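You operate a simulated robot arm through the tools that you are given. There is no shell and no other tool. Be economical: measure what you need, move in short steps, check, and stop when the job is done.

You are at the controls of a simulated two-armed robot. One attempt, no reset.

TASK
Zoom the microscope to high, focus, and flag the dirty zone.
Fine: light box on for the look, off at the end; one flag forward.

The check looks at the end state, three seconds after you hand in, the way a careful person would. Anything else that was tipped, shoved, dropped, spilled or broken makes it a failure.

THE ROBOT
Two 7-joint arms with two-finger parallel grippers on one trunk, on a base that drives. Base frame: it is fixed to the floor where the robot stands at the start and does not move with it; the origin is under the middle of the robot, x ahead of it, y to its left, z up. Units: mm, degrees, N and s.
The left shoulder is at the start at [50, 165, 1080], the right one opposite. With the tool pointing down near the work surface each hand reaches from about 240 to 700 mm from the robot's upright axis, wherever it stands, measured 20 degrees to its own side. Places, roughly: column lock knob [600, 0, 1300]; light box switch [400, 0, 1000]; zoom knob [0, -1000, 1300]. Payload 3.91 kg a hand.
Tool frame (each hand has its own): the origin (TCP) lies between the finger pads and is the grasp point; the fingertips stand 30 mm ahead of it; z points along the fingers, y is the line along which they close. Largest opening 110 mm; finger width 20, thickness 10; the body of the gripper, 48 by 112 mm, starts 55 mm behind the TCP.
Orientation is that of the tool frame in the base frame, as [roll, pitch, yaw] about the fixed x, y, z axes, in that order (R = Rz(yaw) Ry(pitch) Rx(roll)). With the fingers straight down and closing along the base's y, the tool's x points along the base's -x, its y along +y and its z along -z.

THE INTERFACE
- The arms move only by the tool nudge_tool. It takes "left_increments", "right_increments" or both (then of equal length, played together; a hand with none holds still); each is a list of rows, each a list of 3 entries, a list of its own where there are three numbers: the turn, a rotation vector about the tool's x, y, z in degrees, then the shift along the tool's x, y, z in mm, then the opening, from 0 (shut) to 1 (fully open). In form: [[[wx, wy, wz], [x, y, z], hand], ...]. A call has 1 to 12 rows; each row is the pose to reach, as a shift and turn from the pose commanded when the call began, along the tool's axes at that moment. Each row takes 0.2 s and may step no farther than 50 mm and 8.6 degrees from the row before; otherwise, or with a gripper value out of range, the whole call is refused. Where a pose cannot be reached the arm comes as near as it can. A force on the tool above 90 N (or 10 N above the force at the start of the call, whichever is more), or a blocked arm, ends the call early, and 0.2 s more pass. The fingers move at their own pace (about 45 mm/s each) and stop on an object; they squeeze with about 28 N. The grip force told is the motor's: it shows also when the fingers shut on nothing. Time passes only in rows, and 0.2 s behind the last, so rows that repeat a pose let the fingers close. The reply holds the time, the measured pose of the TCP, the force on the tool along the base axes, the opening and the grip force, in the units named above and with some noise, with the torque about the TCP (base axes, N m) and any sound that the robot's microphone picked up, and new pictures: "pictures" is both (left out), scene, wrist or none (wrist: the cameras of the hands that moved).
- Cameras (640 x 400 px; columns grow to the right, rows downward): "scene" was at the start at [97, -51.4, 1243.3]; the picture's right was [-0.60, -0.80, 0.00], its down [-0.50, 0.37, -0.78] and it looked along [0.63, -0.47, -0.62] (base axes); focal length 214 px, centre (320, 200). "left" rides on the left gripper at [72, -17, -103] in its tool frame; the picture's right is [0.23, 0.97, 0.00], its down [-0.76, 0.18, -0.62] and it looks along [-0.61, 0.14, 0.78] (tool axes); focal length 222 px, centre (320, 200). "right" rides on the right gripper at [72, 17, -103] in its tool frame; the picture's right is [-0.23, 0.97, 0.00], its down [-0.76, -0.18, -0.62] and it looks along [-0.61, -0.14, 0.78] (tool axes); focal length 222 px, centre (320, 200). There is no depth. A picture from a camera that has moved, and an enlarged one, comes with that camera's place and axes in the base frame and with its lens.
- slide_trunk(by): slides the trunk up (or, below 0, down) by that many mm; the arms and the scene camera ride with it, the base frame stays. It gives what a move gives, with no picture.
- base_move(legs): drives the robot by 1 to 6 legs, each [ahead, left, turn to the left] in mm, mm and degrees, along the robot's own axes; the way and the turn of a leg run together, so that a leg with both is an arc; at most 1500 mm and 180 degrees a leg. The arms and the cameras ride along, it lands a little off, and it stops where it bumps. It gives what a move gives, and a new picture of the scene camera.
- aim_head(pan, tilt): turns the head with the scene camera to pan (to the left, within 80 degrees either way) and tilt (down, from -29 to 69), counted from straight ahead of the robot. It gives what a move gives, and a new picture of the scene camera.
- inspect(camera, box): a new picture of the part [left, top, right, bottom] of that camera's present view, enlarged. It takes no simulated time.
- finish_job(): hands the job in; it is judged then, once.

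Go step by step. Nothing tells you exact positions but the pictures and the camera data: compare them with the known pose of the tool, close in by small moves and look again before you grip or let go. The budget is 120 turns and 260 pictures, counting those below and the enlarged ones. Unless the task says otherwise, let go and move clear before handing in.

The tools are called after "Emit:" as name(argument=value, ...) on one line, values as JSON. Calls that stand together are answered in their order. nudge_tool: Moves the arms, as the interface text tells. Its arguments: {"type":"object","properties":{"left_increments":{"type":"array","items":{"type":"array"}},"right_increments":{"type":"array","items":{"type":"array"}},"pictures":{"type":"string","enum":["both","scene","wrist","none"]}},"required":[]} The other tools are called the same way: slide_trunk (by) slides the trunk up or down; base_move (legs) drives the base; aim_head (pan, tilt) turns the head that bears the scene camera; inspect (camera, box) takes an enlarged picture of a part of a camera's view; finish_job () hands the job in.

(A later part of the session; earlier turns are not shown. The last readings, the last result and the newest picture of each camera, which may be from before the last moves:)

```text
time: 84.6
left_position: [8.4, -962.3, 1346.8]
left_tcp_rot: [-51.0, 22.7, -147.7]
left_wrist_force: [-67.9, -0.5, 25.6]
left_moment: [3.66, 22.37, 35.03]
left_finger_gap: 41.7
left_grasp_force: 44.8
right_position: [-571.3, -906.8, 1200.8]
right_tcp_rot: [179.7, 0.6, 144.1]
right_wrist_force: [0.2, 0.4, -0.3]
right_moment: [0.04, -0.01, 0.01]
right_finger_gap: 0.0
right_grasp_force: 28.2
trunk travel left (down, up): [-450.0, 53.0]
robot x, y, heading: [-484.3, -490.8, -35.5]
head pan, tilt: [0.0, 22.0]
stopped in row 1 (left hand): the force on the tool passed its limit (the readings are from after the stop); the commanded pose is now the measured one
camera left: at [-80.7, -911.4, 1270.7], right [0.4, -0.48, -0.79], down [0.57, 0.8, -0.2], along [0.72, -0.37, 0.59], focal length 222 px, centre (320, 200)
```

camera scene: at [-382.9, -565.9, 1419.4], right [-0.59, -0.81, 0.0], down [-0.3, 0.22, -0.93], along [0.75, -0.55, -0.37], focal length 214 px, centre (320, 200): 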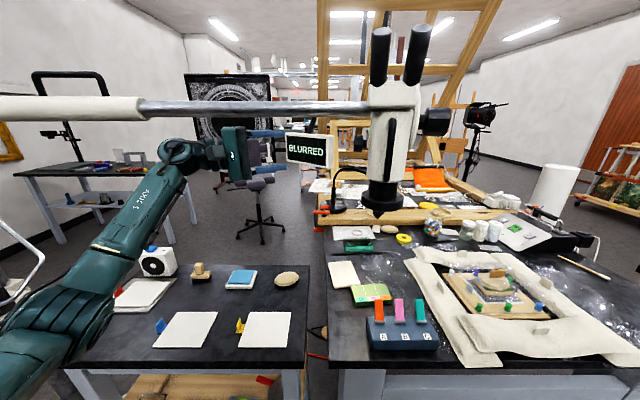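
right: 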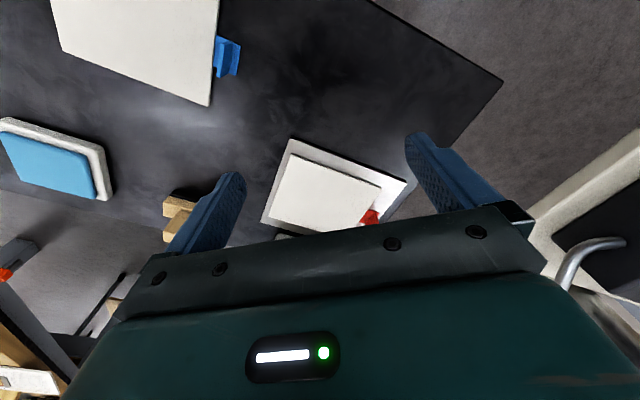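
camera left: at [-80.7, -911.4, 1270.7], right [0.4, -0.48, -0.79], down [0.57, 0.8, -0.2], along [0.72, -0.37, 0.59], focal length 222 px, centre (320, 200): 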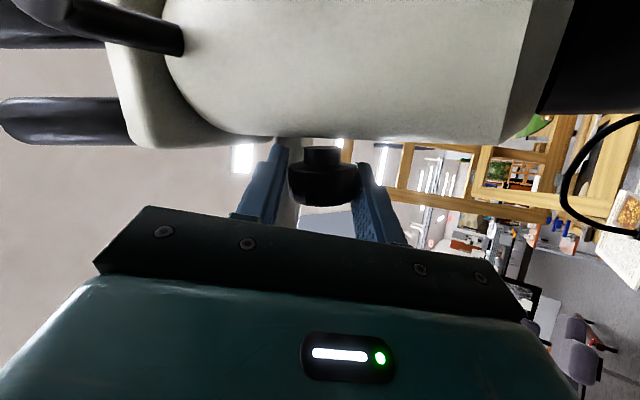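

Something else is being touched, because the torque is huge. I'm stopping to look before moving.

Emit:
inspect(camera="scene", box=[160, 60, 480, 400])

Emit:
inspect(camera="scene", box=[300, 80, 440, 220])

```text
1.18 times, centred on (320, 230) of scene
camera zoom: at [-396.0, -564.1, 1420.4], right [-0.59, -0.81, 0.0], down [-0.29, 0.22, -0.93], along [0.75, -0.54, -0.37], focal length 252 px, centre (320, 165)
```

zoom: 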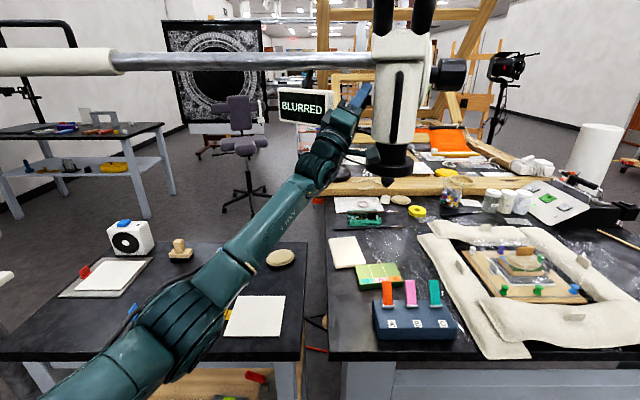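

```text
2.86 times, centred on (370, 150) of scene
camera zoom: at [-396.0, -564.1, 1420.4], right [-0.59, -0.81, 0.0], down [-0.29, 0.22, -0.93], along [0.75, -0.54, -0.37], focal length 613 px, centre (177, 343)
```

zoom: 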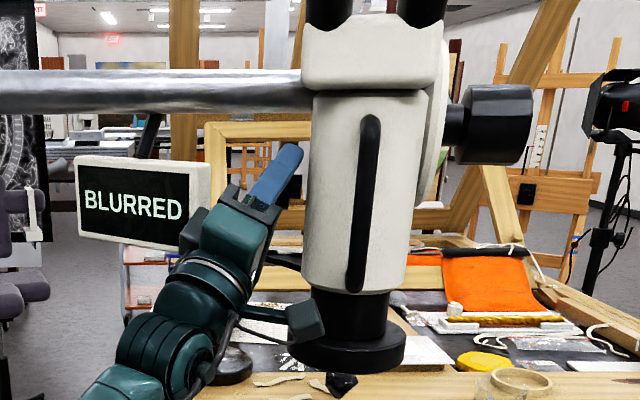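

The wrist camera is touching the objective. I'll release, withdraw, and then yaw the hand another 18° so the camera passes well to the left of the objective.

Emit:
nudge_tool(left_increments=[[[0, 0, 0], [0, 0, 0], 0.6], [[0, 0, 0], [0, 0, -2], 0.6], [[0, 0, 0], [0, 0, -30], 0.6], [[0, 0, 0], [0, 0, -75], 0.6]], pictures="none")

Emit:
nudge_tool(left_increments=[[[0, 6, 0], [-15, 0, -5], 0.6], [[0, 12, 0], [-30, 0, -10], 0.6], [[0, 18, 0], [-45, 0, -15], 0.6]])

```text
time: 85.6
left_position: [3.4, -904.6, 1295.5]
left_tcp_rot: [-51.1, 22.3, -147.9]
left_wrist_force: [0.4, -1.2, 0.8]
left_moment: [0.01, 0.03, 0.01]
left_finger_gap: 66.0
left_grasp_force: 0.1
right_position: [-562.5, -910.4, 1200.3]
right_tcp_rot: [179.8, 0.1, 144.1]
right_wrist_force: [-0.1, -1.1, 0.1]
right_moment: [0.01, -0.03, 0.02]
right_finger_gap: 0.2
right_grasp_force: 27.9
trunk travel left (down, up): [-450.0, 53.0]
robot x, y, heading: [-480.7, -494.7, -36.2]
head pan, tilt: [0.0, 22.0]
```

```text
time: 86.4
left_position: [17.1, -885.0, 1301.0]
left_tcp_rot: [-59.6, 32.7, -166.7]
left_wrist_force: [-36.0, -32.9, -19.0]
left_moment: [0.4, 0.94, -1.85]
left_finger_gap: 68.9
left_grasp_force: 2.7
right_position: [-568.2, -916.8, 1197.8]
right_tcp_rot: [179.4, 0.0, 143.9]
right_wrist_force: [0.0, -0.1, 0.2]
right_moment: [0.0, 0.03, 0.0]
right_finger_gap: 0.0
right_grasp_force: 27.7
trunk travel left (down, up): [-450.0, 53.0]
robot x, y, heading: [-480.8, -499.0, -36.1]
head pan, tilt: [0.0, 22.0]
camera scene: at [-390.0, -574.3, 1419.0], right [-0.59, -0.81, -0.01], down [-0.3, 0.23, -0.93], along [0.75, -0.54, -0.37], focal length 214 px, centre (320, 200)
camera left: at [-45.7, -799.3, 1229.1], right [0.37, -0.42, -0.83], down [0.77, 0.64, 0.02], along [0.52, -0.64, 0.56], focal length 222 px, centre (320, 200)
```

scene: 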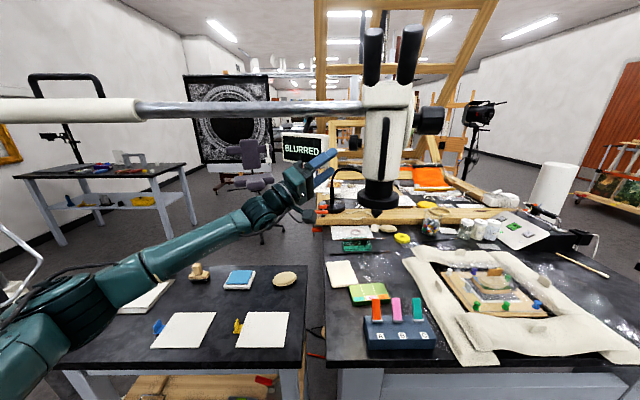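
left: 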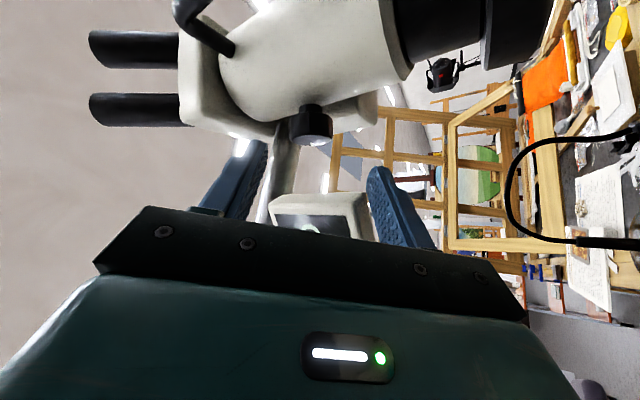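

The fingertips brushed the screen's near corner, because it swivelled toward the knob. Backing straight off and examining the screen.

Emit:
nudge_tool(left_increments=[[[0, 0, 0], [0, 0, -25], 0.6], [[0, 0, 0], [0, 0, -60], 0.6], [[0, 0, 0], [0, 0, -90], 0.6]], pictures="wrist")

Emit:
inspect(camera="scene", box=[260, 80, 420, 180])

```text
time: 87.2
left_position: [41.8, -786.7, 1267.1]
left_tcp_rot: [-58.6, 32.6, -164.3]
left_wrist_force: [-0.4, 0.2, 0.0]
left_moment: [-0.01, -0.02, 0.0]
left_finger_gap: 66.0
left_grasp_force: 0.1
right_position: [-560.5, -908.8, 1202.1]
right_tcp_rot: [180.0, 0.2, 144.1]
right_wrist_force: [-0.8, 0.8, 0.3]
right_moment: [-0.03, 0.02, 0.02]
right_finger_gap: 0.0
right_grasp_force: 27.5
trunk travel left (down, up): [-450.0, 53.0]
robot x, y, heading: [-485.5, -495.2, -36.2]
head pan, tilt: [0.0, 22.0]
camera left: at [-22.4, -704.1, 1194.4], right [0.38, -0.42, -0.82], down [0.75, 0.67, 0.01], along [0.55, -0.62, 0.57], focal length 222 px, centre (320, 200)
```

left: 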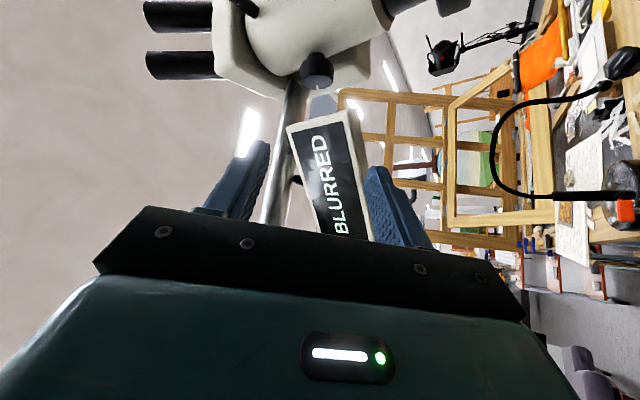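

```text
4.00 times, centred on (340, 130) of scene
camera zoom: at [-383.0, -564.0, 1419.6], right [-0.59, -0.81, 0.0], down [-0.3, 0.22, -0.93], along [0.75, -0.54, -0.37], focal length 858 px, centre (240, 480)
```

zoom: 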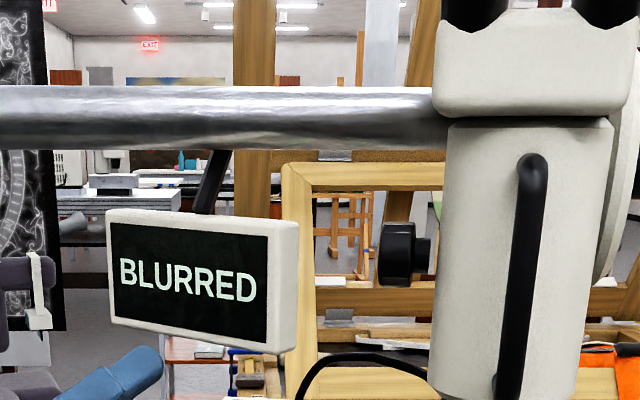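

The screen has swivelled about 40° about its vertical bracket, its right edge toward me. I'll nudge that edge back with closed fingertips, first getting in front of it.

Emit:
nudge_tool(left_increments=[[[0, 0, 0], [-7, -6, 16], 0], [[0, 0, 0], [-14, -12, 32], 0], [[0, 0, 0], [-21, -18, 47], 0], [[0, 0, 0], [-21, -18, 47], 0], [[0, 0, 0], [-21, -18, 47], 0]])

Emit:
inspect(camera="scene", box=[260, 80, 420, 180])

```text
time: 88.4
left_position: [44.3, -821.3, 1309.1]
left_tcp_rot: [-58.6, 32.5, -164.6]
left_wrist_force: [0.3, -0.3, -0.5]
left_moment: [0.04, 0.01, 0.03]
left_finger_gap: 0.0
left_grasp_force: 27.8
right_position: [-561.5, -909.9, 1202.6]
right_tcp_rot: [179.9, 0.0, 144.1]
right_wrist_force: [-0.6, 0.1, 0.0]
right_moment: [0.0, -0.01, -0.02]
right_finger_gap: 0.0
right_grasp_force: 28.1
trunk travel left (down, up): [-450.0, 53.0]
robot x, y, heading: [-479.6, -495.3, -36.0]
head pan, tilt: [0.0, 22.0]
camera scene: at [-384.1, -566.1, 1419.5], right [-0.59, -0.81, 0.0], down [-0.3, 0.22, -0.93], along [0.75, -0.54, -0.37], focal length 214 px, centre (320, 200)
camera left: at [-21.1, -738.8, 1236.8], right [0.38, -0.42, -0.82], down [0.75, 0.66, 0.01], along [0.54, -0.62, 0.57], focal length 222 px, centre (320, 200)
```

scene: 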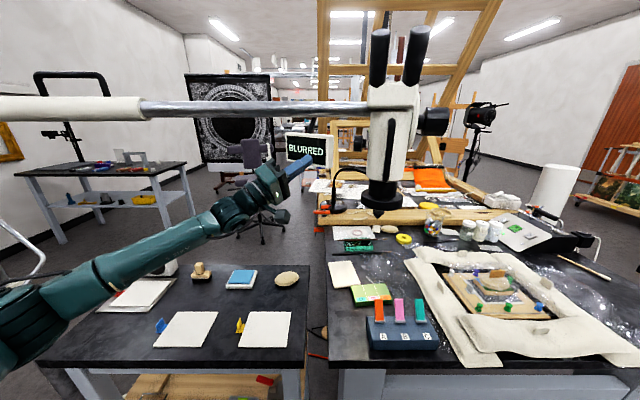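
left: 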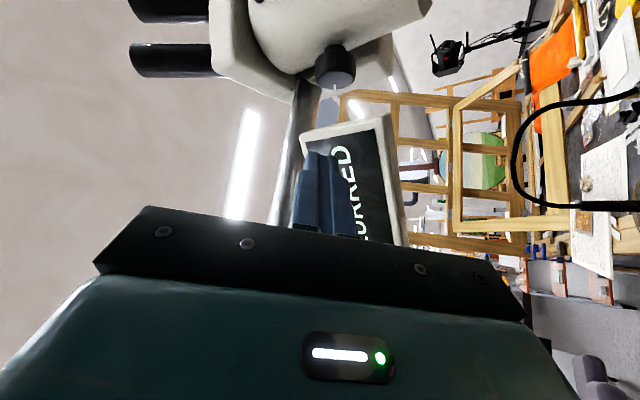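

```text
4.00 times, centred on (340, 130) of scene
camera zoom: at [-384.1, -566.1, 1419.5], right [-0.59, -0.81, 0.0], down [-0.3, 0.22, -0.93], along [0.75, -0.54, -0.37], focal length 858 px, centre (240, 480)
```

zoom: 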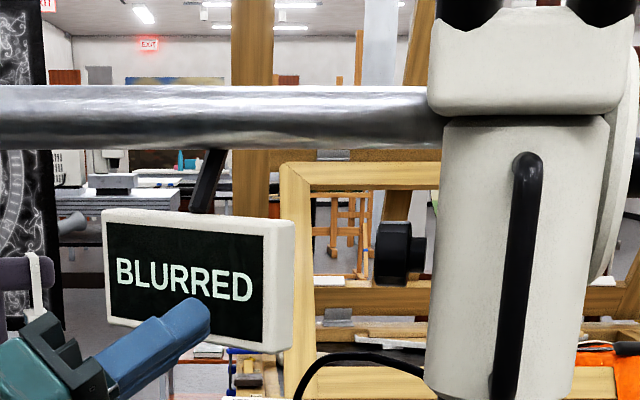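

The tips are in front of the screen's right part. Pushing in small steps along the arc.

Emit:
nudge_tool(left_increments=[[[0, 0, 0], [-1, 10, 18], 0], [[0, 0, 0], [-2, 20, 36], 0], [[0, 0, 0], [-3, 29, 52], 0], [[0, 0, 0], [-4, 36, 63], 0]])

Emit:
inspect(camera="scene", box=[260, 80, 420, 180])

```text
time: 89.4
left_position: [66.4, -889.7, 1314.4]
left_tcp_rot: [-58.7, 32.5, -164.6]
left_wrist_force: [-3.0, 0.7, -2.8]
left_moment: [0.12, -0.05, -0.15]
left_finger_gap: 0.1
left_grasp_force: 28.3
right_position: [-562.1, -910.8, 1201.2]
right_tcp_rot: [179.8, 0.1, 143.9]
right_wrist_force: [1.0, -0.2, 1.1]
right_moment: [-0.02, -0.02, -0.03]
right_finger_gap: 0.0
right_grasp_force: 28.1
trunk travel left (down, up): [-450.0, 53.0]
robot x, y, heading: [-486.1, -489.0, -35.9]
head pan, tilt: [0.0, 22.0]
camera scene: at [-384.3, -566.2, 1419.5], right [-0.59, -0.81, 0.0], down [-0.3, 0.22, -0.93], along [0.75, -0.54, -0.37], focal length 214 px, centre (320, 200)
camera left: at [0.9, -806.9, 1241.8], right [0.38, -0.42, -0.82], down [0.75, 0.66, 0.01], along [0.54, -0.62, 0.57], focal length 222 px, centre (320, 200)
```

scene: 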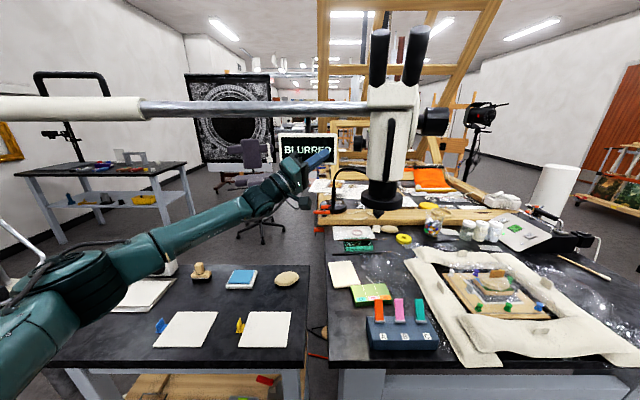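
left: 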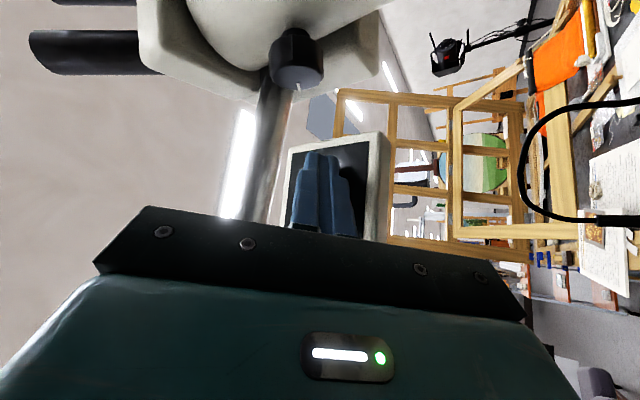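

```text
4.00 times, centred on (340, 130) of scene
camera zoom: at [-384.3, -566.2, 1419.5], right [-0.59, -0.81, 0.0], down [-0.3, 0.22, -0.93], along [0.75, -0.54, -0.37], focal length 858 px, centre (240, 480)
```

zoom: 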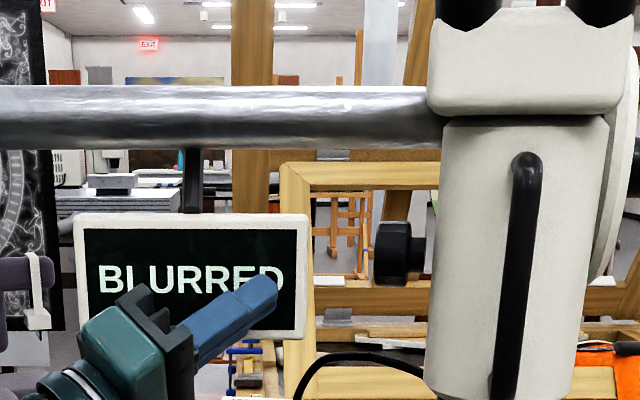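

The screen swivels easily and is square again. Now retract and line up on the knob with the new yaw.

Emit:
nudge_tool(left_increments=[[[0, 0, 0], [0, 0, -25], 0], [[0, 0, 0], [0, 0, -50], 0.3], [[-3.9, 0, -4.6], [14, -16, -50], 0.6], [[-7.7, 0, -9.2], [28, -32, -30], 0.6], [[-11.6, 0, -13.8], [43, -48, -3], 0.6]])

Emit:
inspect(camera="left", box=[200, 40, 440, 190])

```text
time: 90.6
left_position: [0.2, -878.4, 1324.5]
left_tcp_rot: [-73.2, 20.0, -170.6]
left_wrist_force: [0.8, -0.1, -0.1]
left_moment: [0.01, -0.01, 0.02]
left_finger_gap: 65.9
left_grasp_force: 0.1
right_position: [-563.7, -909.4, 1201.4]
right_tcp_rot: [179.8, 0.1, 144.1]
right_wrist_force: [-0.3, 1.2, 0.5]
right_moment: [-0.03, -0.01, 0.01]
right_finger_gap: 0.0
right_grasp_force: 27.8
trunk travel left (down, up): [-450.0, 53.0]
robot x, y, heading: [-484.6, -493.1, -35.8]
head pan, tilt: [0.0, 22.0]
camera scene: at [-384.8, -566.8, 1419.5], right [-0.59, -0.81, 0.0], down [-0.3, 0.22, -0.93], along [0.75, -0.54, -0.37], focal length 214 px, centre (320, 200)
camera left: at [-78.9, -786.1, 1287.6], right [0.15, -0.26, -0.95], down [0.74, 0.67, -0.07], along [0.66, -0.69, 0.29], focal length 222 px, centre (320, 200)
```

scene: 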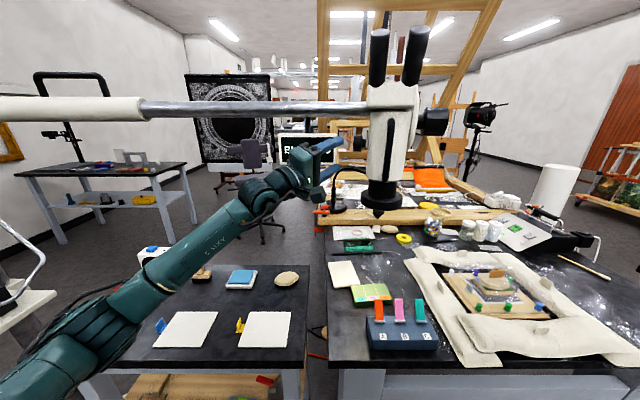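
left: 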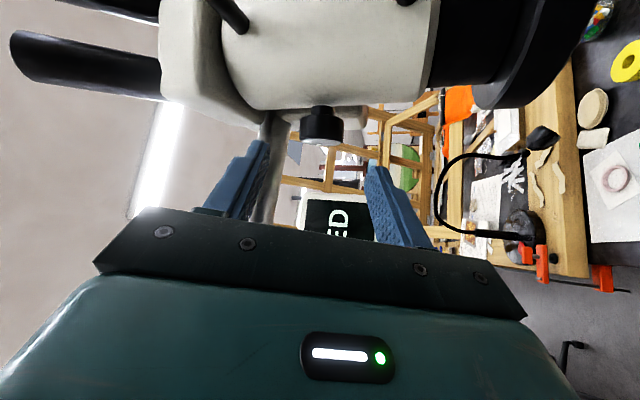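

```text
2.67 times, centred on (320, 115) of left
camera zoom: at [-78.9, -786.1, 1287.6], right [0.15, -0.26, -0.95], down [0.74, 0.67, -0.07], along [0.66, -0.69, 0.29], focal length 592 px, centre (320, 427)
```

zoom: 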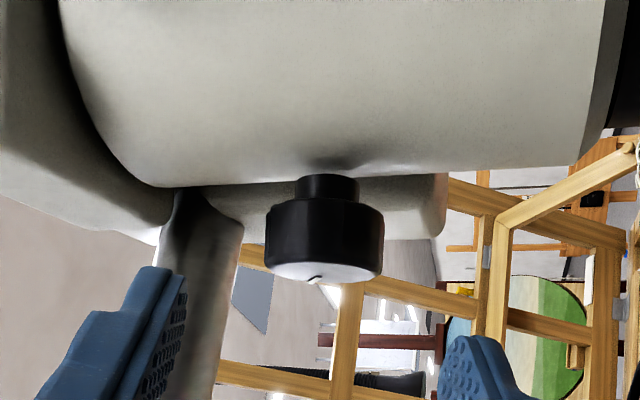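

Perfect alignment. Approaching and gripping, then 16° clockwise with a torque check.

Emit:
nudge_tool(left_increments=[[[0, 0, 0], [-1, 0, 25], 0.6], [[0, 0, 0], [-3, 1, 50], 0.6], [[0, 0, 0], [-3, 1, 70], 0.6], [[0, 0, 0], [-3, 1, 85], 0.6], [[0, 0, 0], [-3, 1, 85], 0.36], [[0, 0, 0], [-3, 1, 85], 0.2], [[0, 0, 0], [-3, 1, 85], 0]], pictures="none")

Emit:
nudge_tool(left_increments=[[[5.1, 0, 6.1], [0, 0.9, 0], 0], [[10.3, 0, 12.3], [-0.2, 1.8, 0.2], 0]], pictures="wrist")

Emit:
inspect(camera="left", box=[240, 80, 400, 200])

```text
time: 92.2
left_position: [11.8, -960.3, 1348.1]
left_tcp_rot: [-73.0, 19.9, -170.7]
left_wrist_force: [0.9, -2.0, 5.5]
left_moment: [-0.23, 0.25, -0.29]
left_finger_gap: 39.9
left_grasp_force: 44.7
right_position: [-562.2, -909.3, 1201.2]
right_tcp_rot: [179.9, 0.1, 144.1]
right_wrist_force: [0.2, -0.6, 0.0]
right_moment: [0.01, -0.01, 0.03]
right_finger_gap: 0.0
right_grasp_force: 27.6
trunk travel left (down, up): [-450.0, 53.0]
robot x, y, heading: [-485.2, -497.2, -35.9]
head pan, tilt: [0.0, 22.0]
```

```text
time: 92.8
left_position: [12.5, -959.8, 1347.4]
left_tcp_rot: [-60.1, 31.3, -165.3]
left_wrist_force: [-0.8, -2.6, 10.7]
left_moment: [-1.03, 1.29, 0.08]
left_finger_gap: 40.4
left_grasp_force: 45.1
right_position: [-563.3, -909.1, 1200.5]
right_tcp_rot: [179.9, 0.1, 144.2]
right_wrist_force: [-0.6, 0.1, -0.4]
right_moment: [-0.01, 0.04, -0.01]
right_finger_gap: 0.1
right_grasp_force: 27.7
trunk travel left (down, up): [-450.0, 53.0]
robot x, y, heading: [-482.9, -495.0, -35.7]
head pan, tilt: [0.0, 22.0]
camera left: at [-54.7, -876.2, 1278.4], right [0.36, -0.41, -0.84], down [0.75, 0.66, 0.0], along [0.56, -0.63, 0.54], focal length 222 px, centre (320, 200)
```

left: 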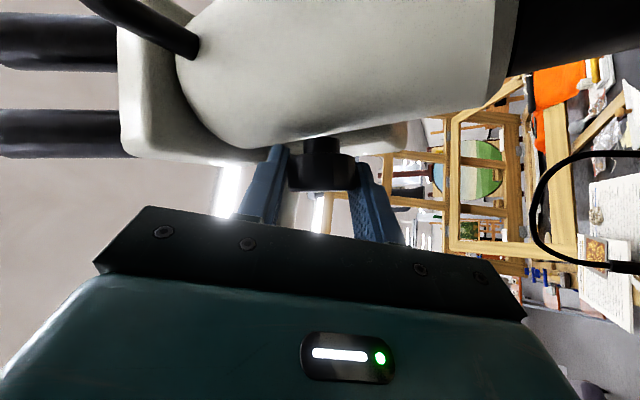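

```text
3.33 times, centred on (320, 140) of left
camera zoom: at [-54.7, -876.2, 1278.4], right [0.36, -0.41, -0.84], down [0.75, 0.66, 0.0], along [0.56, -0.63, 0.54], focal length 740 px, centre (320, 400)
```

zoom: 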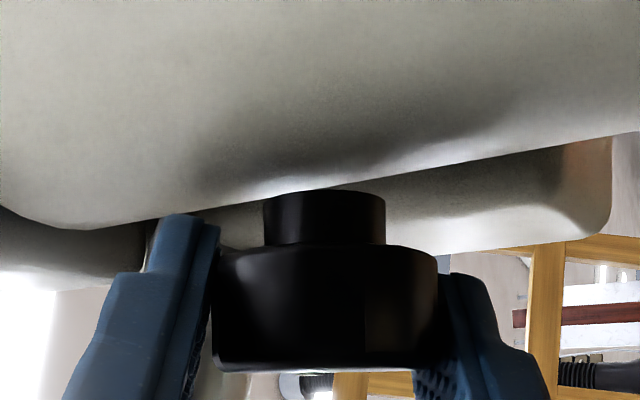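

The torque is a modest 0.5 N·m here. Continuing another 24°.

Emit:
nudge_tool(left_increments=[[[5.1, 0, 6.1], [0, 0.9, 0], 0], [[10.3, 0, 12.3], [-0.2, 1.8, 0.2], 0], [[15.4, 0, 18.4], [-0.4, 2.6, 0.4], 0]], pictures="wrist")

Emit:
inspect(camera="scene", box=[260, 80, 460, 205])

```text
time: 93.6
left_position: [13.7, -960.1, 1346.2]
left_tcp_rot: [-35.6, 44.5, -150.0]
left_wrist_force: [-14.5, 11.0, 6.5]
left_moment: [0.34, 5.67, 3.75]
left_finger_gap: 41.1
left_grasp_force: 45.3
right_position: [-563.4, -906.7, 1201.6]
right_tcp_rot: [179.9, 0.2, 144.1]
right_wrist_force: [-0.3, -0.7, 0.3]
right_moment: [-0.02, 0.02, -0.01]
right_finger_gap: 0.0
right_grasp_force: 27.6
trunk travel left (down, up): [-450.0, 53.0]
robot x, y, heading: [-481.7, -491.6, -35.6]
head pan, tilt: [0.0, 22.0]
camera left: at [-23.9, -896.0, 1241.1], right [0.6, -0.57, -0.56], down [0.73, 0.67, 0.1], along [0.32, -0.47, 0.82], focal length 222 px, centre (320, 200)
```

left: 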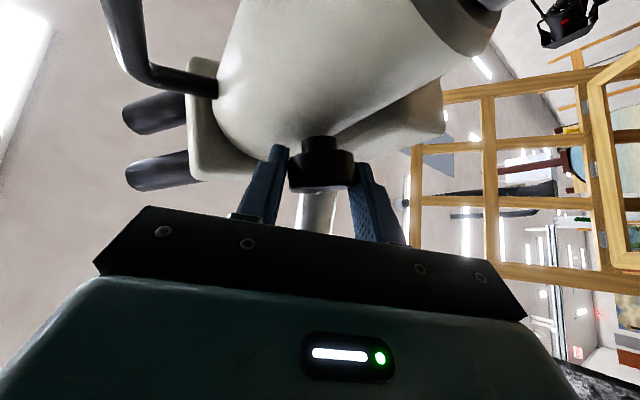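

```text
3.20 times, centred on (360, 142) of scene
camera zoom: at [-386.7, -563.5, 1419.8], right [-0.59, -0.81, 0.0], down [-0.3, 0.22, -0.93], along [0.75, -0.54, -0.37], focal length 686 px, centre (192, 384)
```

zoom: 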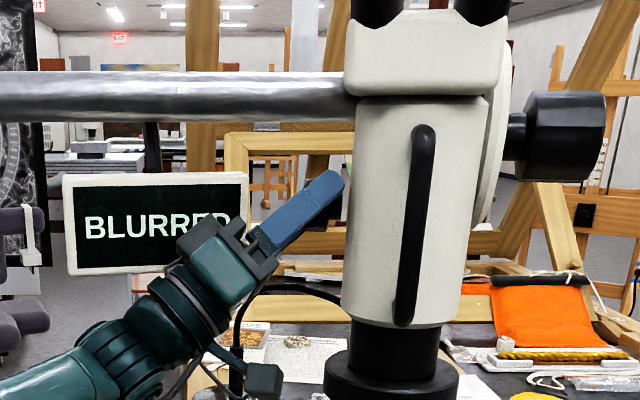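

The torque is growing to a hard stop (about 5 N·m), so clockwise is blocked. I'll turn counter-clockwise from here, checking the torque.

Emit:
nudge_tool(left_increments=[[[-5.1, 0, -6.1], [0, -0.9, 0], 0], [[-10.3, 0, -12.3], [-0.2, -1.8, 0.2], 0]], pictures="none")

Emit:
nudge_tool(left_increments=[[[-5.1, 0, -6.1], [0, -0.9, 0], 0], [[-10.3, 0, -12.3], [-0.2, -1.8, 0.2], 0]], pictures="none")

Emit:
nudge_tool(left_increments=[[[-5.1, 0, -6.1], [0, -0.9, 0], 0]], pictures="none")

```text
time: 94.2
left_position: [12.5, -959.3, 1344.7]
left_tcp_rot: [-53.2, 36.5, -161.4]
left_wrist_force: [-5.9, 8.9, 1.0]
left_moment: [0.5, -0.73, -0.92]
left_finger_gap: 41.1
left_grasp_force: 45.3
right_position: [-562.0, -907.6, 1202.2]
right_tcp_rot: [179.9, 0.2, 144.1]
right_wrist_force: [-0.3, 0.3, 1.0]
right_moment: [0.01, 0.0, 0.02]
right_finger_gap: 0.0
right_grasp_force: 28.4
trunk travel left (down, up): [-450.0, 53.0]
robot x, y, heading: [-480.8, -494.2, -36.0]
head pan, tilt: [0.0, 22.0]
```

```text
time: 94.8
left_position: [11.2, -960.2, 1346.7]
left_tcp_rot: [-67.1, 25.6, -168.5]
left_wrist_force: [-3.2, 4.9, 1.1]
left_moment: [0.37, -0.5, -0.81]
left_finger_gap: 40.3
left_grasp_force: 45.5
right_position: [-562.3, -908.1, 1202.8]
right_tcp_rot: [179.9, 0.1, 144.1]
right_wrist_force: [0.5, -0.4, 0.7]
right_moment: [-0.01, 0.02, 0.03]
right_finger_gap: 0.0
right_grasp_force: 28.1
trunk travel left (down, up): [-450.0, 53.0]
robot x, y, heading: [-481.0, -495.2, -35.6]
head pan, tilt: [0.0, 22.0]
```

```text
time: 95.2
left_position: [11.3, -958.4, 1347.3]
left_tcp_rot: [-73.2, 19.8, -170.8]
left_wrist_force: [-4.3, 4.9, 0.9]
left_moment: [0.06, -0.11, -0.34]
left_finger_gap: 39.8
left_grasp_force: 45.1
right_position: [-562.8, -908.7, 1202.0]
right_tcp_rot: [179.8, 0.1, 144.1]
right_wrist_force: [1.0, 0.6, -0.7]
right_moment: [-0.01, -0.01, 0.03]
right_finger_gap: 0.0
right_grasp_force: 28.0
trunk travel left (down, up): [-450.0, 53.0]
robot x, y, heading: [-478.7, -493.8, -35.8]
head pan, tilt: [0.0, 22.0]
```

The readings are ambiguous, so I'll turn 24° clockwise, release there, withdraw and read the pointer directly.

Emit:
nudge_tool(left_increments=[[[5.1, 0, 6.1], [0, 0.9, 0], 0], [[10.3, 0, 12.3], [-0.2, 1.8, 0.2], 0], [[15.4, 0, 18.4], [-0.4, 2.6, 0.4], 0], [[15.4, 0, 18.4], [-0.4, 2.6, 0.4], 0.6], [[15.4, 0, 18.4], [-0.4, 2.6, 0.4], 0.6]], pictures="none")

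Emit:
nudge_tool(left_increments=[[[0, 0, 0], [0, 0, -30], 0.6], [[0, 0, 0], [0, 0, -60], 0.6], [[0, 0, 0], [0, 0, -95], 0.6], [[-5.1, 0, -6.1], [-5, 0, -120], 0.6], [[-10.3, 0, -12.3], [-10, 0, -120], 0.6], [[-15.4, 0, -18.4], [-15, 0, -120], 0.6]], pictures="wrist")

Emit:
inspect(camera="left", box=[260, 50, 388, 150])

```text
time: 96.4
left_position: [15.1, -961.0, 1343.2]
left_tcp_rot: [-53.1, 36.5, -161.2]
left_wrist_force: [1.9, 3.5, -2.0]
left_moment: [-0.07, 0.0, -0.06]
left_finger_gap: 65.5
left_grasp_force: 0.0
right_position: [-561.7, -909.1, 1201.5]
right_tcp_rot: [179.9, 0.1, 144.1]
right_wrist_force: [-1.3, -0.2, -0.9]
right_moment: [-0.03, 0.03, 0.01]
right_finger_gap: 0.0
right_grasp_force: 27.5
trunk travel left (down, up): [-450.0, 53.0]
robot x, y, heading: [-480.3, -495.8, -36.1]
head pan, tilt: [0.0, 22.0]
```

```text
time: 97.8
left_position: [33.8, -853.0, 1295.3]
left_tcp_rot: [-73.2, 19.9, -170.8]
left_wrist_force: [0.3, 0.6, -0.2]
left_moment: [0.05, 0.0, 0.01]
left_finger_gap: 66.3
left_grasp_force: 0.1
right_position: [-561.9, -909.9, 1201.7]
right_tcp_rot: [179.9, 0.1, 144.1]
right_wrist_force: [0.3, 0.3, -0.5]
right_moment: [-0.03, -0.03, -0.02]
right_finger_gap: 0.0
right_grasp_force: 28.0
trunk travel left (down, up): [-450.0, 53.0]
robot x, y, heading: [-479.5, -495.7, -35.9]
head pan, tilt: [0.0, 22.0]
camera left: at [-47.0, -760.3, 1259.0], right [0.15, -0.26, -0.95], down [0.74, 0.67, -0.07], along [0.66, -0.69, 0.29], focal length 222 px, centre (320, 200)
```

left: 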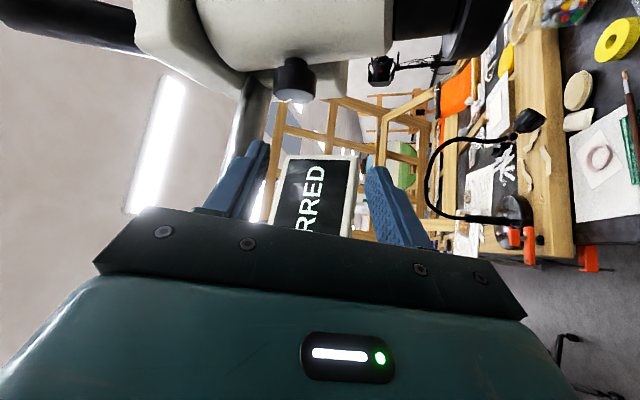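

```text
4.00 times, centred on (324, 100) of left
camera zoom: at [-47.0, -760.3, 1259.0], right [0.15, -0.26, -0.95], down [0.74, 0.67, -0.07], along [0.66, -0.69, 0.29], focal length 888 px, centre (304, 600)
```

zoom: 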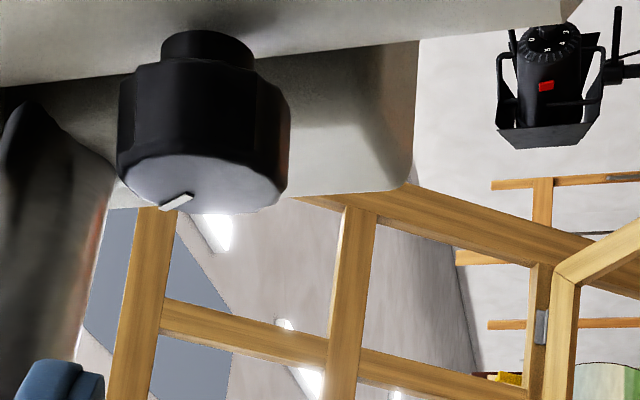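

The pointer has moved: it's now about 28° up from horizontal, so clockwise does turn the knob. I'll ratchet it with strokes limited to between 25° and 53° below level, which stays clear of the screen.

Emit:
nudge_tool(left_increments=[[[0, 0, 0], [11, -15, 20], 0.6], [[0, 0, 0], [22, -31, 40], 0.6], [[0, 0, 0], [22, -31, 65], 0.6], [[0, 0, 0], [22, -31, 90], 0.6], [[0, 0, 0], [22, -31, 115], 0.6], [[0, 0, 0], [22, -31, 115], 0.3], [[0, 0, 0], [22, -31, 115], 0], [[0, 0, 0], [22, -31, 115], 0]], pictures="none")

Emit:
nudge_tool(left_increments=[[[5.1, 0, 6.1], [0, 0.9, 0], 0], [[10.3, 0, 12.3], [-0.2, 1.8, 0.2], 0], [[15.4, 0, 18.4], [-0.4, 2.6, 0.4], 0], [[18, 0, 21.4], [-0.5, 3, 0.5], 0]], pictures="none")

```text
time: 99.6
left_position: [10.3, -960.2, 1348.7]
left_tcp_rot: [-73.1, 19.8, -170.5]
left_wrist_force: [2.5, 1.6, -1.1]
left_moment: [-0.15, 0.2, 0.21]
left_finger_gap: 40.1
left_grasp_force: 44.4
right_position: [-562.1, -909.5, 1201.7]
right_tcp_rot: [179.9, 0.0, 144.1]
right_wrist_force: [-0.7, 0.0, -0.4]
right_moment: [0.02, 0.0, 0.0]
right_finger_gap: 0.0
right_grasp_force: 28.2
trunk travel left (down, up): [-450.0, 53.0]
robot x, y, heading: [-479.6, -495.6, -35.6]
head pan, tilt: [0.0, 22.0]
```

```text
time: 100.6
left_position: [12.6, -960.7, 1345.5]
left_tcp_rot: [-48.8, 38.6, -158.7]
left_wrist_force: [4.6, 4.0, -0.1]
left_moment: [-1.03, 1.3, -0.15]
left_finger_gap: 41.1
left_grasp_force: 45.3
right_position: [-559.9, -908.7, 1202.4]
right_tcp_rot: [-179.9, 0.0, 144.1]
right_wrist_force: [1.0, 0.1, -1.0]
right_moment: [0.0, 0.0, 0.04]
right_finger_gap: 0.2
right_grasp_force: 28.2
trunk travel left (down, up): [-450.0, 53.0]
robot x, y, heading: [-481.9, -492.7, -35.9]
head pan, tilt: [0.0, 22.0]
```

The turn went through with steady torque. Running a ratchet cycle: open, swing back, regrip, turn.

Emit:
nudge_tool(left_increments=[[[0, 0, 0], [0, 0, 0], 0.6], [[-4.5, 0, -5.35], [0, -0.8, 0], 0.6], [[-9, 0, -10.7], [-0.1, -1.6, 0.1], 0.6], [[-13.5, 0, -16.1], [-0.3, -2.3, 0.3], 0.6], [[-18, 0, -21.4], [-0.5, -3, 0.5], 0.3], [[-18, 0, -21.4], [-0.5, -3, 0.5], 0], [[-18, 0, -21.4], [-0.5, -3, 0.5], 0], [[-13.5, 0, -16.1], [-0.3, -2.3, 0.3], 0], [[-9, 0, -10.7], [-0.1, -1.6, 0.1], 0], [[-4.5, 0, -5.35], [0, -0.8, 0], 0], [[0, 0, 0], [0, 0, 0], 0]], pictures="both")

```text
time: 103.0
left_position: [11.9, -959.9, 1344.9]
left_tcp_rot: [-49.0, 38.7, -158.9]
left_wrist_force: [0.6, 4.4, -6.0]
left_moment: [-0.82, 1.25, 0.02]
left_finger_gap: 41.2
left_grasp_force: 45.0
right_position: [-560.5, -910.2, 1202.3]
right_tcp_rot: [179.9, 0.0, 144.1]
right_wrist_force: [0.2, -0.2, -0.7]
right_moment: [-0.02, -0.01, -0.02]
right_finger_gap: 0.0
right_grasp_force: 28.1
trunk travel left (down, up): [-450.0, 53.0]
robot x, y, heading: [-480.1, -495.0, -35.9]
head pan, tilt: [0.0, 22.0]
camera scene: at [-383.1, -565.5, 1419.4], right [-0.59, -0.81, 0.0], down [-0.3, 0.22, -0.93], along [0.75, -0.54, -0.38], focal length 214 px, centre (320, 200)
camera left: at [-41.4, -884.8, 1256.8], right [0.49, -0.49, -0.72], down [0.74, 0.67, 0.05], along [0.45, -0.56, 0.7], focal length 222 px, centre (320, 200)
```

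scene: 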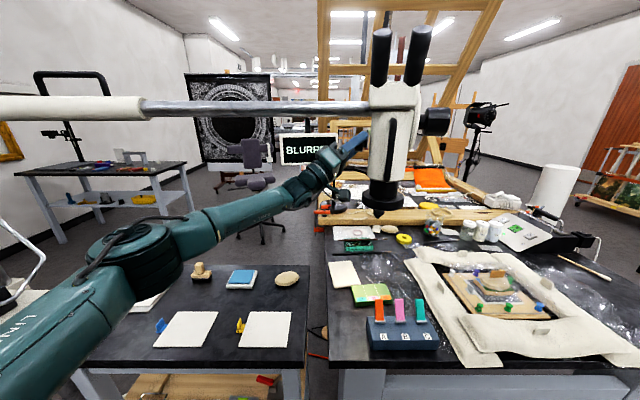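
left: 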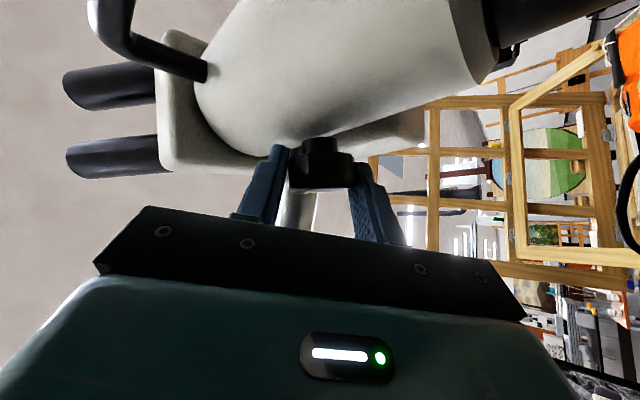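

Two more cycles, then I'll withdraw and read the pointer.

Emit:
nudge_tool(left_increments=[[[0, 0, 0], [0, 0, 0], 0.6], [[-4.5, 0, -5.35], [0, -0.8, 0], 0.6], [[-9, 0, -10.7], [-0.1, -1.6, 0.1], 0.6], [[-13.5, 0, -16.1], [-0.3, -2.3, 0.3], 0.6], [[-18, 0, -21.4], [-0.5, -3, 0.5], 0.3], [[-18, 0, -21.4], [-0.5, -3, 0.5], 0], [[-18, 0, -21.4], [-0.5, -3, 0.5], 0], [[-13.5, 0, -16.1], [-0.3, -2.3, 0.3], 0], [[-9, 0, -10.7], [-0.1, -1.6, 0.1], 0], [[-4.5, 0, -5.35], [0, -0.8, 0], 0], [[0, 0, 0], [0, 0, 0], 0]], pictures="none")

Emit:
nudge_tool(left_increments=[[[0, 0, 0], [0, 0, 0], 0.6], [[0, 0, 0], [0, 0, 0], 0.6], [[0, 0, 0], [0, 0, -30], 0.6], [[0, 0, 0], [0, 0, -60], 0.6], [[0, 0, 0], [0, 0, -95], 0.6], [[-5.1, 0, -6.1], [-5, 0, -120], 0.6], [[-10.3, 0, -12.3], [-10, 0, -120], 0.6], [[-15.4, 0, -18.4], [-15, 0, -120], 0.6]], pictures="wrist")

Emit:
inspect(camera="left", box=[260, 50, 388, 150])

```text
time: 105.4
left_position: [10.9, -959.8, 1345.3]
left_tcp_rot: [-48.9, 38.8, -159.0]
left_wrist_force: [-0.1, 3.7, -5.0]
left_moment: [-0.93, 1.34, -0.1]
left_finger_gap: 41.0
left_grasp_force: 44.8
right_position: [-560.8, -909.3, 1202.9]
right_tcp_rot: [179.9, 0.0, 144.1]
right_wrist_force: [-0.5, 0.8, -0.3]
right_moment: [0.0, -0.03, -0.02]
right_finger_gap: 0.0
right_grasp_force: 28.2
trunk travel left (down, up): [-450.0, 53.0]
robot x, y, heading: [-485.4, -496.1, -35.9]
head pan, tilt: [0.0, 22.0]
```

```text
time: 107.2
left_position: [33.2, -854.5, 1292.6]
left_tcp_rot: [-70.3, 22.8, -169.8]
left_wrist_force: [0.1, 0.2, -0.4]
left_moment: [0.01, 0.05, -0.01]
left_finger_gap: 66.0
left_grasp_force: 0.1
right_position: [-561.4, -909.8, 1202.2]
right_tcp_rot: [179.8, 0.0, 144.1]
right_wrist_force: [0.4, 0.5, -0.5]
right_moment: [-0.02, 0.03, -0.03]
right_finger_gap: 0.0
right_grasp_force: 27.7
trunk travel left (down, up): [-450.0, 53.0]
robot x, y, heading: [-483.8, -495.1, -35.9]
head pan, tilt: [0.0, 22.0]
camera left: at [-44.4, -763.6, 1248.1], right [0.2, -0.3, -0.93], down [0.74, 0.67, -0.05], along [0.64, -0.68, 0.35], focal length 222 px, centre (320, 200)
```

left: 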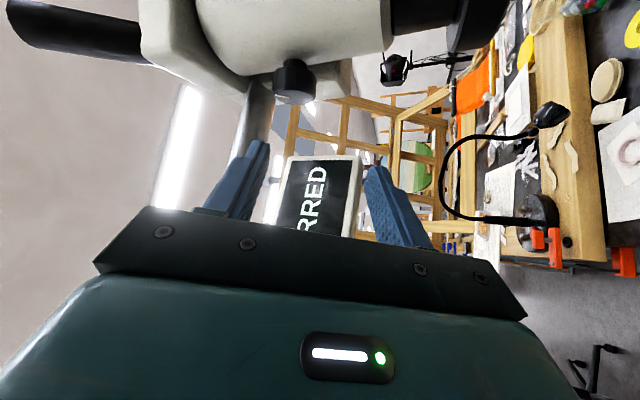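

```text
4.00 times, centred on (324, 100) of left
camera zoom: at [-44.4, -763.6, 1248.1], right [0.2, -0.3, -0.93], down [0.74, 0.67, -0.05], along [0.64, -0.68, 0.35], focal length 888 px, centre (304, 600)
```

zoom: 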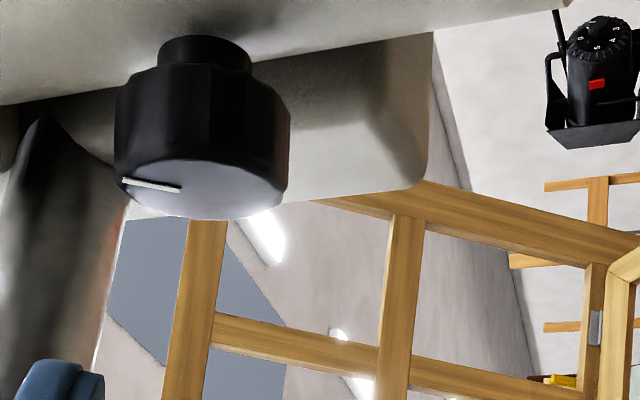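

The pointer now points straight up, about 70° of turn so far. Re-approach and run more ratchet cycles, then check the screen.

Emit:
nudge_tool(left_increments=[[[0, 0, 0], [8, -14, 20], 0.6], [[0, 0, 0], [17, -28, 40], 0.6], [[0, 0, 0], [17, -28, 65], 0.6], [[0, 0, 0], [17, -28, 90], 0.6], [[1.9, 0, 2.3], [17, -28, 116], 0.6], [[1.9, 0, 2.3], [17, -28, 116], 0.3], [[1.9, 0, 2.3], [17, -28, 116], 0], [[1.9, 0, 2.3], [17, -28, 116], 0], [[5.1, 0, 6.1], [17, -27, 116], 0], [[10.3, 0, 12.3], [17, -26.2, 116], 0], [[14, 0, 17], [17, -25.5, 116.4], 0], [[14, 0, 17], [17, -25.5, 116.4], 0]], pictures="none")

Emit:
nudge_tool(left_increments=[[[0, 0, 0], [0, 0, 0], 0.6], [[-4.5, 0, -5.35], [0, -0.8, 0], 0.6], [[-9, 0, -10.7], [-0.1, -1.6, 0.1], 0.6], [[-13.5, 0, -16.1], [-0.3, -2.3, 0.3], 0.6], [[-18, 0, -21.4], [-0.5, -3, 0.5], 0.3], [[-18, 0, -21.4], [-0.5, -3, 0.5], 0], [[-18, 0, -21.4], [-0.5, -3, 0.5], 0], [[-13.5, 0, -16.1], [-0.3, -2.3, 0.3], 0], [[-9, 0, -10.7], [-0.1, -1.6, 0.1], 0], [[-4.5, 0, -5.35], [0, -0.8, 0], 0], [[0, 0, 0], [0, 0, 0], 0]], pictures="none")

Emit:
nudge_tool(left_increments=[[[0, 0, 0], [0, 0, 0], 0.6], [[-4.5, 0, -5.35], [0, -0.8, 0], 0.6], [[-9, 0, -10.7], [-0.1, -1.6, 0.1], 0.6], [[-13.5, 0, -16.1], [-0.3, -2.3, 0.3], 0.6], [[-18, 0, -21.4], [-0.5, -3, 0.5], 0.3], [[-18, 0, -21.4], [-0.5, -3, 0.5], 0], [[-18, 0, -21.4], [-0.5, -3, 0.5], 0], [[-13.5, 0, -16.1], [-0.3, -2.3, 0.3], 0], [[-9, 0, -10.7], [-0.1, -1.6, 0.1], 0], [[-4.5, 0, -5.35], [0, -0.8, 0], 0], [[0, 0, 0], [0, 0, 0], 0]], pictures="scene")

```text
time: 109.8
left_position: [12.5, -959.6, 1347.4]
left_tcp_rot: [-50.9, 37.6, -160.0]
left_wrist_force: [2.0, 1.1, 9.9]
left_moment: [-0.73, 0.79, -0.33]
left_finger_gap: 40.8
left_grasp_force: 45.3
right_position: [-562.9, -909.3, 1202.2]
right_tcp_rot: [179.9, 0.1, 144.0]
right_wrist_force: [-0.8, -0.1, 0.1]
right_moment: [0.0, -0.02, 0.01]
right_finger_gap: 0.1
right_grasp_force: 28.1
trunk travel left (down, up): [-450.0, 53.0]
robot x, y, heading: [-480.3, -497.6, -35.8]
head pan, tilt: [0.0, 22.0]
```

```text
time: 112.2
left_position: [12.6, -960.1, 1346.2]
left_tcp_rot: [-51.1, 37.7, -160.1]
left_wrist_force: [-5.4, 4.7, -4.2]
left_moment: [-0.9, 1.07, -0.11]
left_finger_gap: 41.0
left_grasp_force: 44.6
right_position: [-561.7, -907.4, 1202.8]
right_tcp_rot: [179.9, 0.1, 144.1]
right_wrist_force: [-1.1, 0.3, 0.5]
right_moment: [0.02, -0.04, 0.01]
right_finger_gap: 0.0
right_grasp_force: 28.0
trunk travel left (down, up): [-450.0, 53.0]
robot x, y, heading: [-480.5, -493.7, -35.9]
head pan, tilt: [0.0, 22.0]
```

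```text
time: 114.6
left_position: [13.1, -960.3, 1347.1]
left_tcp_rot: [-51.1, 37.7, -160.1]
left_wrist_force: [0.4, -0.7, 4.0]
left_moment: [0.24, 1.04, -0.19]
left_finger_gap: 41.1
left_grasp_force: 44.9
right_position: [-562.6, -908.3, 1201.2]
right_tcp_rot: [179.8, 0.1, 144.1]
right_wrist_force: [0.1, 0.6, 0.5]
right_moment: [0.02, 0.03, 0.02]
right_finger_gap: 0.1
right_grasp_force: 28.5
trunk travel left (down, up): [-450.0, 53.0]
robot x, y, heading: [-476.9, -492.0, -35.8]
head pan, tilt: [0.0, 22.0]
camera scene: at [-384.1, -565.8, 1419.5], right [-0.59, -0.81, 0.0], down [-0.3, 0.22, -0.93], along [0.75, -0.54, -0.37], focal length 214 px, centre (320, 200)
```

scene: 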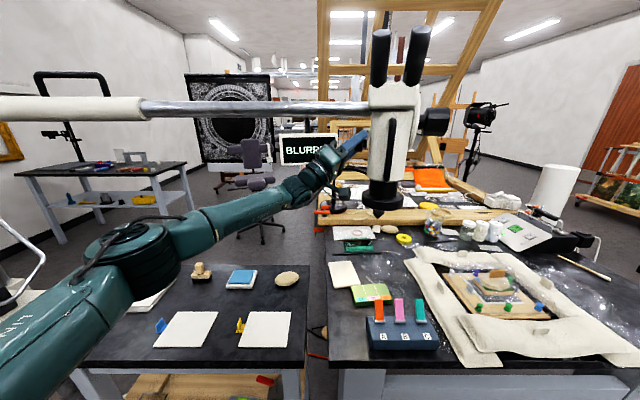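

Torque is up to about 1 N·m on the last stroke, maybe the end stop. One more cycle, then read the pointer.

Emit:
nudge_tool(left_increments=[[[0, 0, 0], [0, 0, 0], 0.6], [[-4.5, 0, -5.35], [0, -0.8, 0], 0.6], [[-9, 0, -10.7], [-0.1, -1.6, 0.1], 0.6], [[-13.5, 0, -16.1], [-0.3, -2.3, 0.3], 0.6], [[-18, 0, -21.4], [-0.5, -3, 0.5], 0.3], [[-18, 0, -21.4], [-0.5, -3, 0.5], 0], [[-18, 0, -21.4], [-0.5, -3, 0.5], 0], [[-13.5, 0, -16.1], [-0.3, -2.3, 0.3], 0], [[-9, 0, -10.7], [-0.1, -1.6, 0.1], 0], [[-4.5, 0, -5.35], [0, -0.8, 0], 0], [[0, 0, 0], [0, 0, 0], 0]], pictures="none")

Emit:
nudge_tool(left_increments=[[[0, 0, 0], [0, 0, 0], 0.6], [[0, 0, 0], [0, 0, 0], 0.6], [[0, 0, 0], [0, 0, -30], 0.6], [[0, 0, 0], [0, 0, -60], 0.6], [[0, 0, 0], [0, 0, -95], 0.6], [[-5.1, 0, -6.1], [-5, 0, -120], 0.6], [[-10.3, 0, -12.3], [-10, 0, -120], 0.6], [[-15.4, 0, -18.4], [-15, 0, -120], 0.6]], pictures="wrist")

Emit:
inspect(camera="left", box=[260, 50, 388, 150])

```text
time: 117.0
left_position: [12.9, -960.8, 1347.1]
left_tcp_rot: [-51.0, 37.7, -160.1]
left_wrist_force: [-1.0, 0.4, 5.5]
left_moment: [0.1, 1.13, -0.13]
left_finger_gap: 41.0
left_grasp_force: 45.2
right_position: [-562.2, -909.1, 1202.1]
right_tcp_rot: [179.9, 0.1, 144.0]
right_wrist_force: [0.1, -0.4, -1.0]
right_moment: [-0.02, 0.0, -0.01]
right_finger_gap: 0.1
right_grasp_force: 28.1
trunk travel left (down, up): [-450.0, 53.0]
robot x, y, heading: [-485.8, -491.4, -36.0]
head pan, tilt: [0.0, 22.0]
```

```text
time: 118.8
left_position: [35.8, -854.0, 1294.6]
left_tcp_rot: [-72.0, 21.4, -170.2]
left_wrist_force: [-0.3, -0.3, -0.4]
left_moment: [-0.01, -0.04, -0.01]
left_finger_gap: 66.2
left_grasp_force: 0.1
right_position: [-561.9, -910.2, 1201.3]
right_tcp_rot: [179.9, 0.2, 144.0]
right_wrist_force: [-0.2, 0.3, 0.2]
right_moment: [0.0, -0.04, -0.01]
right_finger_gap: 0.0
right_grasp_force: 27.8
trunk travel left (down, up): [-450.0, 53.0]
robot x, y, heading: [-482.9, -497.1, -36.0]
head pan, tilt: [0.0, 22.0]
camera left: at [-42.9, -762.4, 1252.9], right [0.18, -0.28, -0.94], down [0.74, 0.67, -0.06], along [0.65, -0.69, 0.32], focal length 222 px, centre (320, 200)
```

left: 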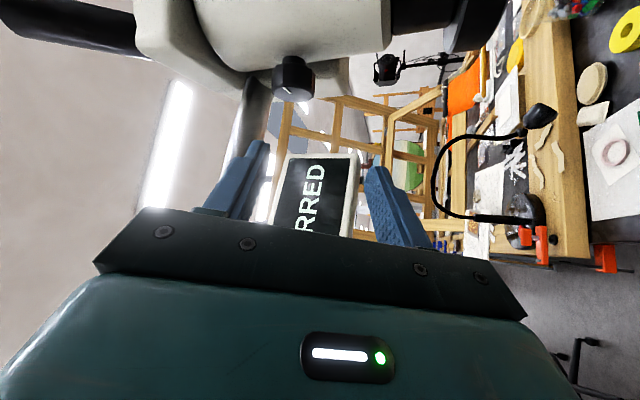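

```text
4.00 times, centred on (324, 100) of left
camera zoom: at [-42.9, -762.4, 1252.9], right [0.18, -0.28, -0.94], down [0.74, 0.67, -0.06], along [0.65, -0.69, 0.32], focal length 888 px, centre (304, 600)
```

zoom: 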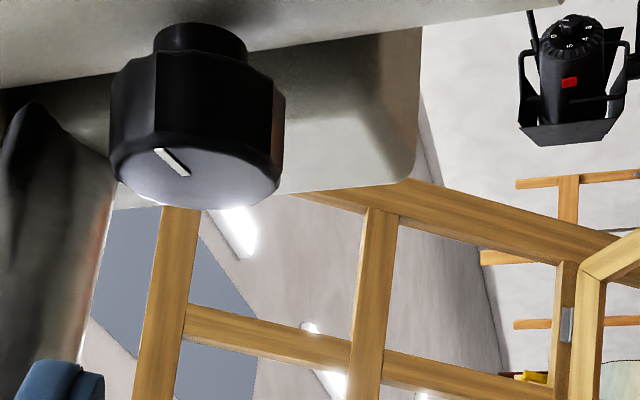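

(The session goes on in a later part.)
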